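You operate a simulated robot arm through the tools that you are given. There is no shell and no other tool. Be economical: measure what you need, move in short steps, check, and stop when the job is done.

Carry out the task below with a simulated robot arm. There is one attempt and no reset: what you move stays moved.

TASK
Take the blue block and put it on the green sheet.
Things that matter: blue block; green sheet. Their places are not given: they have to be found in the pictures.

It is judged by the outcome, as a careful person would: the job done as asked, and still so three seconds after it is handed in. It fails if anything else is knocked over, pushed out of place, dropped, spilled or broken.

THE ROBOT
A 6-joint arm with a two-finger parallel gripper, fixed in place. Base frame: the origin is at the foot of the arm, x ahead of it, y to its left, z up; the work surface is at about z = 0. Lengths are in cm, angles in degrees, forces in N, time in s.
With the tool pointing down near the work surface it reaches from about 18 to 46 cm from the base axis. Its first joint turns from -70.0 to 70.0 degrees. Payload 1.9 kg.
Tool frame: the origin (TCP) lies between the finger pads and is the grasp point; the fingertips stand 2.3 cm ahead of it; z points along the fingers, y is the line along which they close. The gripper opens to 9.4 cm. The fingers are 3.8 cm wide and 1 cm thick; the gripper's body (5.4 by 9.6 cm) begins 3.9 cm behind the TCP.
Orientation is told as [roll, pitch, yaw] about the base's x, y, z axes, in that order, counted from this pose: with the fingers straight down and closing along the base's y, the tool's x points along the base's -x, its y along +y and its z along -z.

THE INTERFACE
- The arm moves only by the tool send_rows. Its argument "rows" is one flat list of numbers, 6 for each row, row after row: the shift along the tool's x, y, z in cm, then the turn, a rotation vector about the tool's x, y, z in degrees. In form: [tx, ty, tz, wx, wy, wz, tx, ty, tz, wx, wy, wz, ...]. A call has 1 to 20 rows; each row shifts and turns the commanded pose from where the row before left it, along the tool's axes as they then stand. "hand" is the closure, from 0 (fully open) to 1 (shut), set as the call begins (left out, the last holds). A row lasts 0.2 s, in which the tool goes at most 5 cm and 8.6 degrees; a call with a longer step from one row to the next is refused whole, and so is a gripper value outside its range. A pose out of reach is approached as far as the arm can. The call stops where the force on the tool passes 40 N (or 10 N more than at its start, if that is more) or the arm is blocked; 0.2 s more then pass. The fingers move at their own pace (about 10.8 cm/s each) and stop on an object; they squeeze with about 22 N. The grip force told is the motor's: it shows also when the fingers shut on nothing. Time passes only in rows, and 0.2 s behind the last, so rows that do not move let the fingers close. It gives the time, the measured TCP pose, the force on the tool (base axes), the opening and the grip force at its end, in the units of the frame above (readings bear some noise), and new pictures: "show" is both (left out), scene, wrist or none.
- Cameras (640 x 400 px; columns grow to the right, rows downward): "scene" is fixed at [7.2, 33.88, 44.09]; the picture's right is [-0.54, -0.84, 0.00], its down [-0.51, 0.33, -0.80] and it looks along [0.67, -0.43, -0.60] (base axes); focal length 214 px, centre (320, 200). "wrist" rides on the gripper at [-3.9, 0, -4.4] in the tool frame; the picture's right is [0.00, -1.00, 0.00], its down [0.97, 0.00, -0.24] and it looks along [0.24, 0.00, 0.97] (tool axes); focal length 218 px, centre (320, 200).
- probe_pixels(camera, pixels): for up to 12 pixels [column, row] of the newest picture of that camera ("zoom" is the newest enlarged one), the place [x, y, z] in the base frame of the surface seen there, good to about 0.2 cm, but the place of the scene camera against the robot may be out by one fixed shift of up to 2.5 cm in any direction. No time passes.
- close_up(camera, box): a new picture of the part [left, top, right, bottom] of that camera's present view, enlarged. No time passes.
- hand_in(): hands the job in; it is judged then, once.

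Work in short steps. Measure before you move; look again where a grasp or a placing could have gone wrong, and mend it. You have 60 turns and 120 pictures in all, the two below and enlarged ones among them. Open the gripper and draw the arm clear of the work before you hand the job in, unless the task says otherwise; then end with one line.

The tools are called after "Emit:" as a command line: name --argument value ..., lists and objects as JSON in quotes. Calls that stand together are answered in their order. send_rows: Moves the arm, as the interface text tells. Its arguments: {"type":"object","properties":{"rows":{"type":"array","items":{"type":"number"}},"hand":{"type":"number"},"show":{"type":"string","enum":["both","scene","wrist","none"]}},"required":["rows"]} The other tools are called the same way: probe_pixels (camera, pixels) gives the place of the surface under pixels of a picture; close_up (camera, box) takes an enlarged picture of a part of a camera's view; hand_in () hands the job in.

At the start:

```text
time: 0.0
tool_pos: [27.35, 2.62, 32.24]
ee_rot: [0.0, 0.1, 0.1]
force: [-0.8, 0.0, -0.8]
opening: 9.42
gripper_force: 0.1
```

scene: 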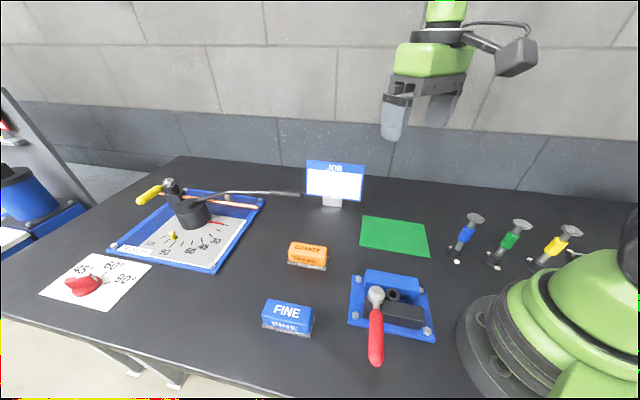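
wrist: 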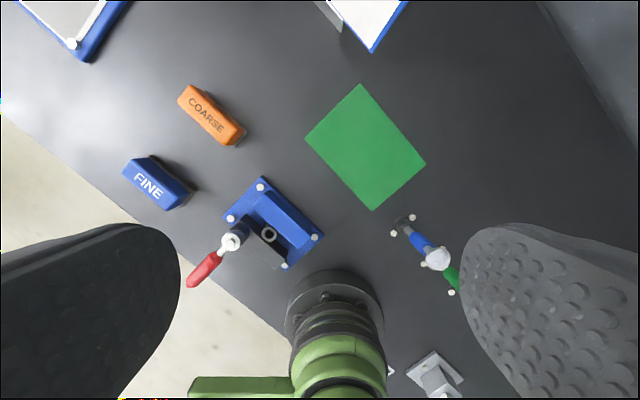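

The blue block (FINE) is at wrist px (158,184) and the green sheet at (366,148). I'll measure both in the wrist view and take a close-up of the block.

Emit:
probe_pixels --camera "wrist" --pixels '[[148, 157], [124, 174], [168, 209], [190, 190], [148, 183], [361, 85], [306, 137], [373, 209], [425, 162], [366, 148], [210, 150], [230, 190]]'

Emit:
close_up --camera "wrist" --box '[100, 70, 260, 230]'

Emit:
close_up --camera "scene" --box '[240, 220, 440, 370]'

```text
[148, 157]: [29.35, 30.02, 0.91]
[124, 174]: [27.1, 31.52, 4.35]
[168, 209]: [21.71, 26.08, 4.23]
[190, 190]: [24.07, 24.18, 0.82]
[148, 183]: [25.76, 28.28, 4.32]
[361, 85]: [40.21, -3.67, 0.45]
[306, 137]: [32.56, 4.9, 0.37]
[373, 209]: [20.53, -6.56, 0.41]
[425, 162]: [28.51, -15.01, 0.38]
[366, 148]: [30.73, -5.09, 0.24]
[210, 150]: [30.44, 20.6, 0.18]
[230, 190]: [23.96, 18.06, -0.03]
```

```text
2.50 times, centred on (180, 150) of wrist
```

zoom: 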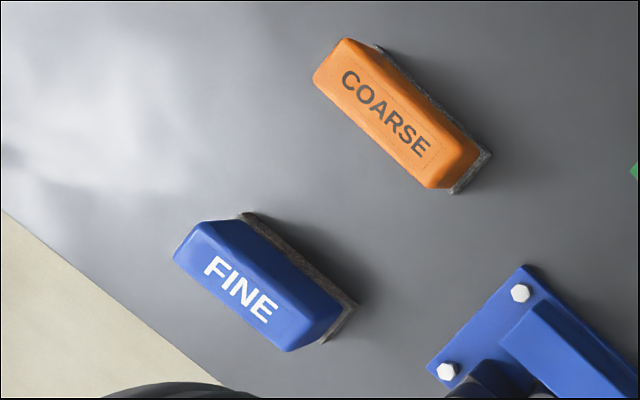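

```text
2.67 times, centred on (340, 295) of scene
```

zoom: 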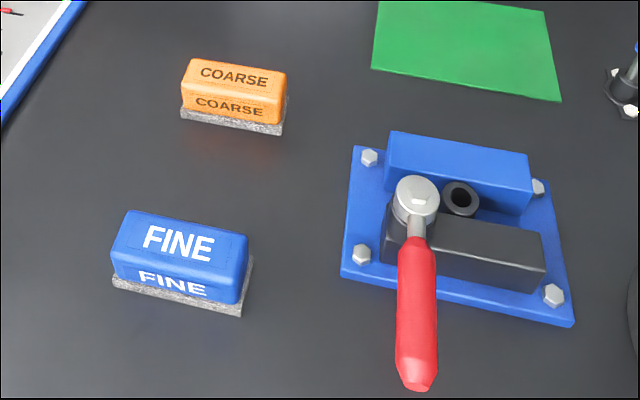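

Block is around (25.5, 28), about 4.3 cm tall, with its long axis near 47° in the base frame. I move above it at z≈22 and yaw about +47° to see it up close.

Emit:
send_rows --rows '[0.2, 3.1, 1.3, 0, 0, 0, 0.2, 3.1, 1.3, 0, 0, 0, 0.2, 3.1, 1.3, 0, 0, 0, 0.2, 3.1, 1.3, 0, 0, 0, 0.2, 3.1, 1.3, 0, 0, 0, 0.2, 3.1, 1.3, 0, 0, 0, 0.2, 3.1, 1.3, 0, 0, 0, 0.2, 3.1, 1.3, 0, 0, 0, 0, 0, 0, 0, 0, -7.8, 0, 0, 0, 0, 0, -7.8, 0, 0, 0, 0, 0, -7.8, 0, 0, 0, 0, 0, -7.8, 0, 0, 0, 0, 0, -7.8, 0, 0, 0, 0, 0, -7.8, 0, 0, 0, 0, 0, 0]' --hand 0

```text
time: 3.2
tool_pos: [25.88, 27.31, 21.92]
ee_rot: [0.1, 0.0, 47.0]
force: [-0.1, -0.3, -0.1]
opening: 9.38
gripper_force: 0.1
```

scene: 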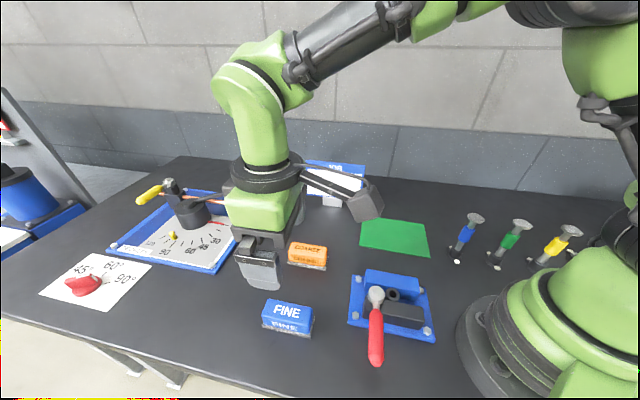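
wrist: 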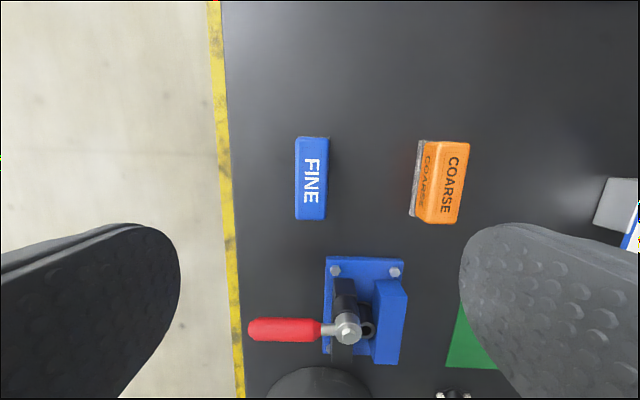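

The block is now upright in the wrist view, spanning about px (295–328, 137–220). I measure its edges.

Emit:
probe_pixels --camera "wrist" --pixels '[[299, 141], [323, 141], [297, 178], [325, 178], [299, 216], [323, 216], [312, 178], [312, 142], [312, 216], [418, 190], [338, 256], [400, 285]]'

Emit:
close_up --camera "wrist" --box '[250, 120, 378, 248]'

```text
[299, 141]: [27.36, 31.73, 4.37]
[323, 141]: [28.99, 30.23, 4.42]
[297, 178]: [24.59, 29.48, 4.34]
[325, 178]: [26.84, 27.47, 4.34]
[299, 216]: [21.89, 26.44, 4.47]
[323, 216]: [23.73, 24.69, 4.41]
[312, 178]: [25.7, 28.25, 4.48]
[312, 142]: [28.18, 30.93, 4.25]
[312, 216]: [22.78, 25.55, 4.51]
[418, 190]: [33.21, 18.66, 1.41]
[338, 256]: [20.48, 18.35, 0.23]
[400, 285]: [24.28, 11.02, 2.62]
```

```text
3.12 times, centred on (314, 184) of wrist
```

zoom: 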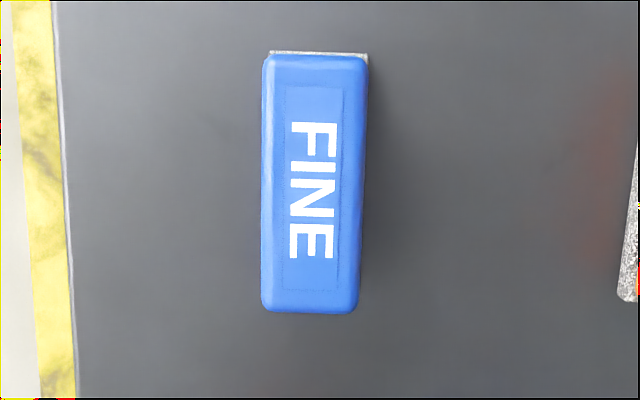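

The block's centre is (25.5, 28.25), axis 45°, top z 4.4, width about 3.4. I align and descend to z≈8 first.

Emit:
send_rows --rows '[-0.43, 0.92, 0, 0, 0, 2, 0, 0, 3.5, 0, 0, 0, 0, 0, 3.5, 0, 0, 0, 0, 0, 3.5, 0, 0, 0, 0, 0, 3.4, 0, 0, 0, 0, 0, 0, 0, 0, 0]'

```text
time: 4.6
tool_pos: [25.33, 28.34, 7.82]
ee_rot: [0.1, -0.1, 44.8]
force: [0.5, -0.6, -0.2]
opening: 9.4
gripper_force: 0.0
```

scene: 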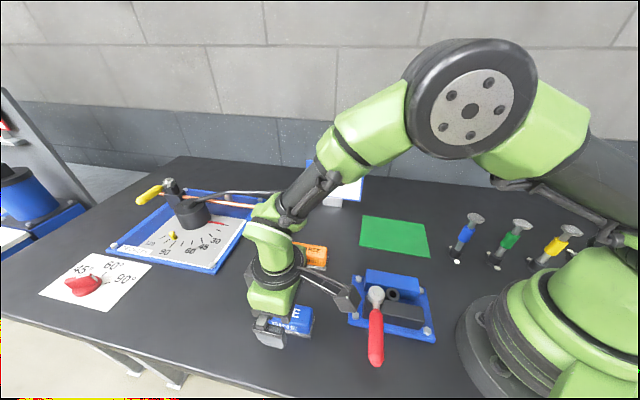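
wrist: 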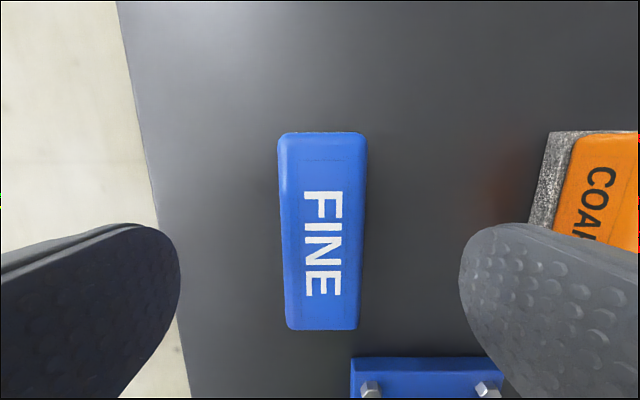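

Laterally centred (cols 280–365). I check the ends of the block before going down.

Emit:
probe_pixels --camera "wrist" --pixels '[[322, 138], [322, 325], [283, 235], [361, 235], [545, 200], [370, 358], [480, 358], [300, 325], [340, 140]]'

```text
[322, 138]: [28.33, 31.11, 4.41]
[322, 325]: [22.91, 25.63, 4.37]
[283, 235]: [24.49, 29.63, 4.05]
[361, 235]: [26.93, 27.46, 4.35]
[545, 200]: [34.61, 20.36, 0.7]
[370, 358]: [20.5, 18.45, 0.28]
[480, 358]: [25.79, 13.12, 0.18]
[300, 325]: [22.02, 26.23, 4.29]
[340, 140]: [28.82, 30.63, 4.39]
```

Centre is (25.6, 28.4) and the TCP is within 0.3 cm of it. I descend to z≈2.9 and close the gripper in the next call.

Emit:
send_rows --rows '[-0.2, -0.15, 1.7, 0, 0, 0, 0, 0, 1.6, 0, 0, 0, 0, 0, 1.6, 0, 0, 0, 0, 0, 0, 0, 0, 0]' --show "wrist"

Emit:
send_rows --rows '[0, 0, 0, 0, 0, 0, 0, 0, 0, 0, 0, 0, 0, 0, 0, 0, 0, 0, 0, 0, 0, 0, 0, 0]' --hand 1 --show "wrist"

```text
time: 5.6
tool_pos: [25.6, 28.42, 3.0]
ee_rot: [0.0, -0.1, 44.8]
force: [0.2, -0.3, -0.7]
opening: 9.4
gripper_force: 0.1
```

wrist: 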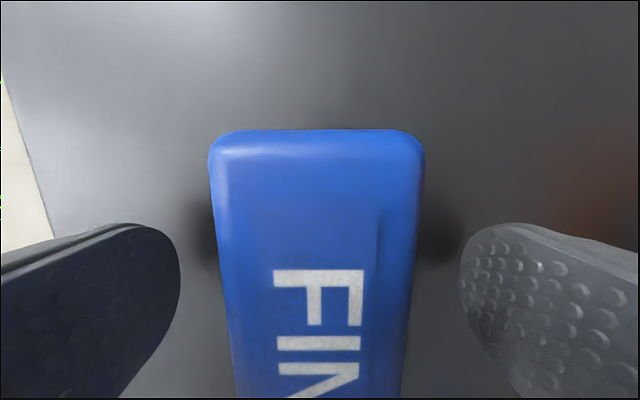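

```text
time: 6.6
tool_pos: [25.56, 28.38, 3.09]
ee_rot: [0.0, 0.1, 44.8]
force: [-0.3, 0.2, -0.5]
opening: 3.56
gripper_force: 21.4
```

wrist: 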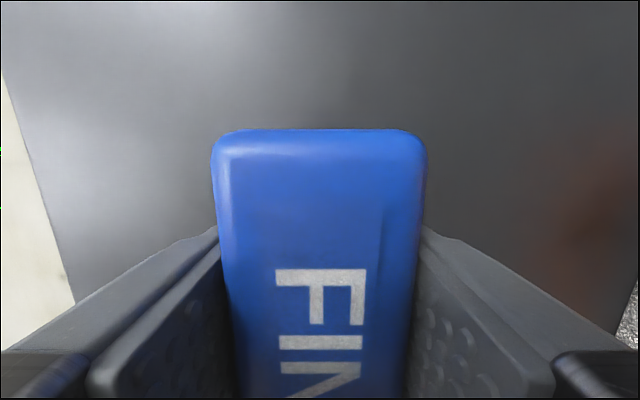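

Gripped (opening 3.56, force 21 N). I lift to z≈18.

Emit:
send_rows --rows '[0, 0, -1, 0, 0, 0, 0, 0, -2, 0, 0, 0, 0, 0, -3, 0, 0, 0, 0, 0, -3, 0, 0, 0, 0, 0, -3, 0, 0, 0, 0, 0, -3, 0, 0, 0, 0, 0, 0, 0, 0, 0]'

```text
time: 8.2
tool_pos: [25.65, 28.47, 18.1]
ee_rot: [0.0, 0.0, 44.7]
force: [0.7, 0.7, -2.1]
opening: 3.56
gripper_force: 22.0
```

scene: 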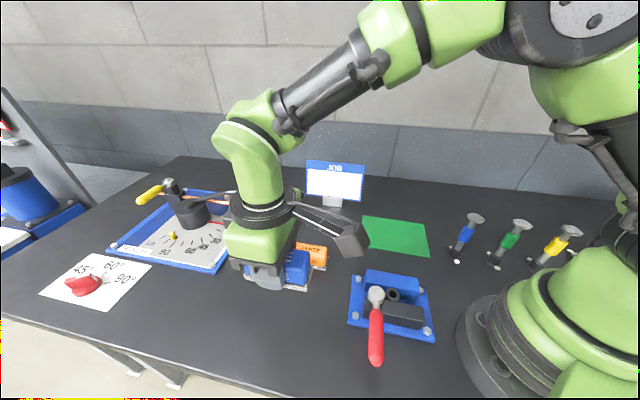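
wrist: 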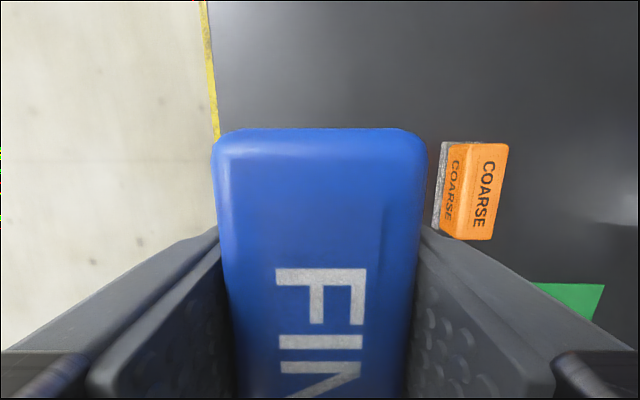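

The block is held. The sheet centre is about (30.5, -5.1) with its long axis near 44°, the same as the block, so I carry it across at this height without turning.

Emit:
send_rows --rows '[1.69, -2.26, 0, 0, 0, 0, 1.69, -2.26, 0, 0, 0, 0, 1.69, -2.26, 0, 0, 0, 0, 1.69, -2.26, 0, 0, 0, 0, 1.69, -2.26, 0, 0, 0, 0, 1.69, -2.26, 0, 0, 0, 0, 1.69, -2.26, 0, 0, 0, 0, 1.69, -2.26, 0, 0, 0, 0, 1.69, -2.26, 0, 0, 0, 0, 1.69, -2.26, 0, 0, 0, 0, 1.69, -2.26, 0, 0, 0, 0, 1.69, -2.26, 0, 0, 0, 0, 0, 0, 0, 0, 0, 0]'

```text
time: 11.0
tool_pos: [30.28, -5.23, 18.07]
ee_rot: [0.0, 0.0, 44.7]
force: [-0.2, -0.4, -1.4]
opening: 3.56
gripper_force: 21.9
```

scene: 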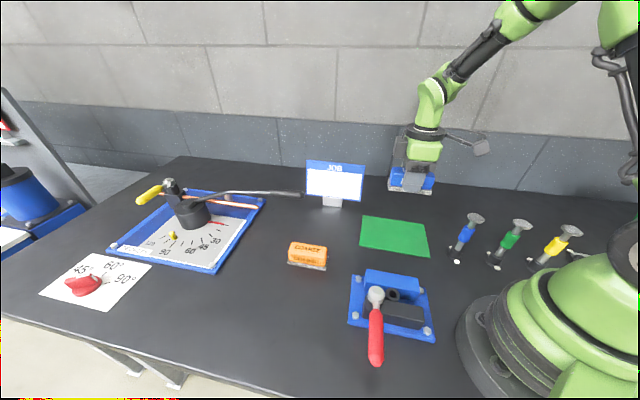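
wrist: 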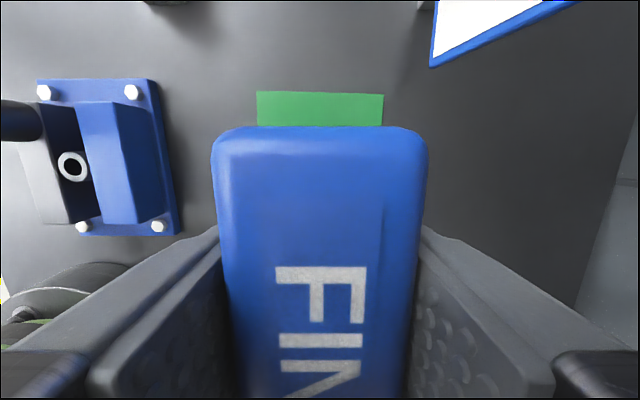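

The sheet's far edge shows at px (257–383, 92), centred behind the block. I probe it and the tool rack to confirm clearance.

Emit:
probe_pixels --camera "wrist" --pixels '[[259, 94], [381, 96], [259, 123], [382, 124], [165, 225]]'

Emit:
probe_pixels --camera "scene" --pixels '[[365, 218], [424, 225], [428, 254], [361, 246], [474, 218], [456, 261], [520, 225], [497, 266]]'

```text
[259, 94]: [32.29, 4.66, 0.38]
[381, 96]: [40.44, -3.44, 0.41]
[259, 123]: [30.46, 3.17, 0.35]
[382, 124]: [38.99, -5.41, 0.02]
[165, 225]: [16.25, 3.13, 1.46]
```

```text
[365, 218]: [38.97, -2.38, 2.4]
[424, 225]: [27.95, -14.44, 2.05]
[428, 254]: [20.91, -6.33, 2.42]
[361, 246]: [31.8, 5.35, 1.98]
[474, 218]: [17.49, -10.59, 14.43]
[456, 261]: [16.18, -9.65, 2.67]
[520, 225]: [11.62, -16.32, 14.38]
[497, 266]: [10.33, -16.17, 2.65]
```

Clear: the rack is about 14 cm away. The sheet centre is confirmed at about (30.4, -5), so I lower to z≈4.2.

Emit:
send_rows --rows '[0, 0, 3, 0, 0, 0, 0, 0, 3, 0, 0, 0, 0, 0, 3, 0, 0, 0, 0, 0, 3, 0, 0, 0, 0, 0, 1.9, 0, 0, 0, 0, 0, 0, 0, 0, 0]'

Emit:
send_rows --rows '[0, 0, 0.3, 0, 0, 0, 0, 0, 0.3, 0, 0, 0, 0, 0, 0, 0, 0, 0]' --show "scene"

```text
time: 12.4
tool_pos: [30.35, -5.04, 4.08]
ee_rot: [0.0, -0.1, 44.8]
force: [0.5, 0.0, -1.2]
opening: 3.56
gripper_force: 22.1
```

scene: 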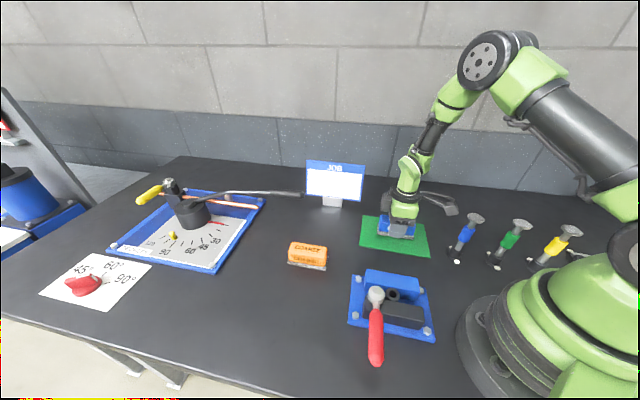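
wrist: 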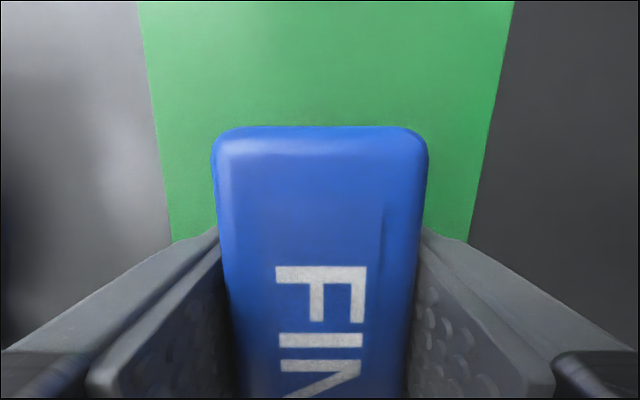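

```text
time: 13.2
tool_pos: [30.37, -5.12, 3.52]
ee_rot: [0.0, -0.1, 44.8]
force: [0.5, 0.0, -1.3]
opening: 3.51
gripper_force: 22.2
```

scene: 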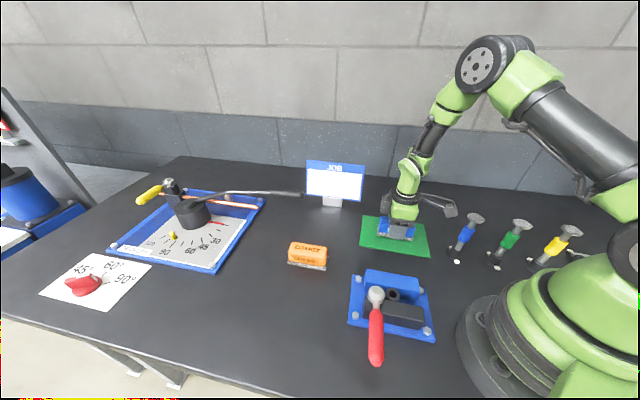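

No contact yet; I lower in small steps until the force changes.

Emit:
send_rows --rows '[0, 0, 0.1, 0, 0, 0, 0, 0, 0.1, 0, 0, 0, 0, 0, 0, 0, 0, 0]' --show "none"

Emit:
send_rows --rows '[0, 0, 0.1, 0, 0, 0, 0, 0, 0, 0, 0, 0]' --show "none"

```text
time: 14.0
tool_pos: [30.29, -5.19, 3.42]
ee_rot: [0.1, 0.0, 44.7]
force: [-0.4, -0.1, -1.3]
opening: 3.56
gripper_force: 22.3
```

```text
time: 14.6
tool_pos: [30.38, -5.15, 3.19]
ee_rot: [0.0, -0.1, 44.7]
force: [-4.1, -1.6, 22.3]
opening: 3.57
gripper_force: 22.2
```

Force rose to 22 N upward, so the block is on the sheet. I ease back 0.05 cm, open, then rise straight up.

Emit:
send_rows --rows '[0, 0, -0.05, 0, 0, 0, 0, 0, 0, 0, 0, 0]' --show "none"

Emit:
send_rows --rows '[0, 0, 0, 0, 0, 0, 0, 0, 0, 0, 0, 0, 0, 0, 0, 0, 0, 0, 0, 0, 0, 0, 0, 0]' --hand 0 --show "wrist"

```text
time: 15.2
tool_pos: [30.4, -5.11, 3.34]
ee_rot: [-0.1, -0.2, 44.8]
force: [0.5, 2.6, 16.0]
opening: 3.53
gripper_force: 22.2
```

```text
time: 16.2
tool_pos: [30.24, -5.2, 3.21]
ee_rot: [-0.1, 0.0, 44.8]
force: [-0.9, -0.6, -0.7]
opening: 9.41
gripper_force: 0.1
```

wrist: 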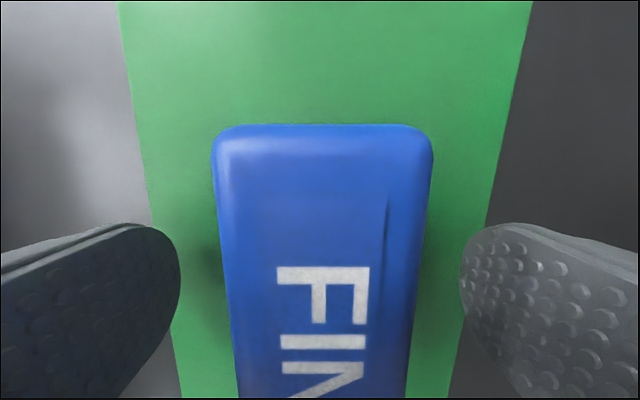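

Released with clear gaps to both fingers. I rise straight up to z≈24.

Emit:
send_rows --rows '[0, 0, -1.5, 0, 0, 0, 0, 0, -2.5, 0, 0, 0, 0, 0, -3.4, 0, 0, 0, 0, 0, -3.4, 0, 0, 0, 0, 0, -3.4, 0, 0, 0, 0, 0, -3.4, 0, 0, 0, 0, 0, -3.4, 0, 0, 0, 0, 0, 0, 0, 0, 0]'

```text
time: 18.0
tool_pos: [30.38, -5.06, 24.38]
ee_rot: [0.0, 0.0, 44.9]
force: [0.9, 0.7, -0.2]
opening: 9.4
gripper_force: 0.1
```

scene: 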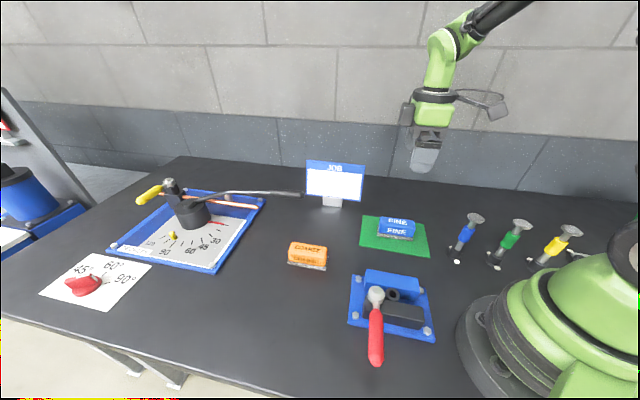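
wrist: 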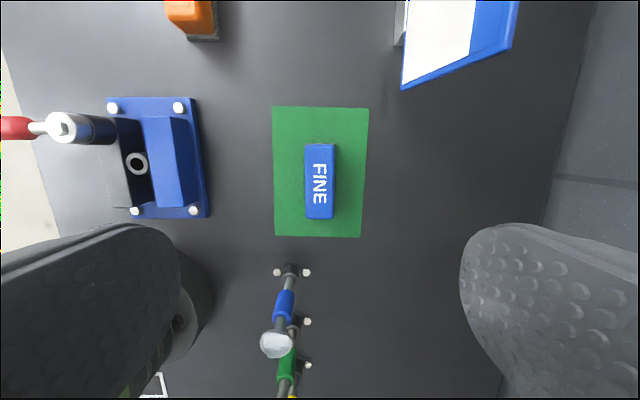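

The block sits flat and centred on the green sheet, nothing else has moved, and the arm is clear. I hand it in.

Emit:
hand_in

```text
The job is handed in.
```

The blue FINE block is lying flat near the centre of the green sheet; the gripper is open and clear, nothing else was moved, and the job is handed in.
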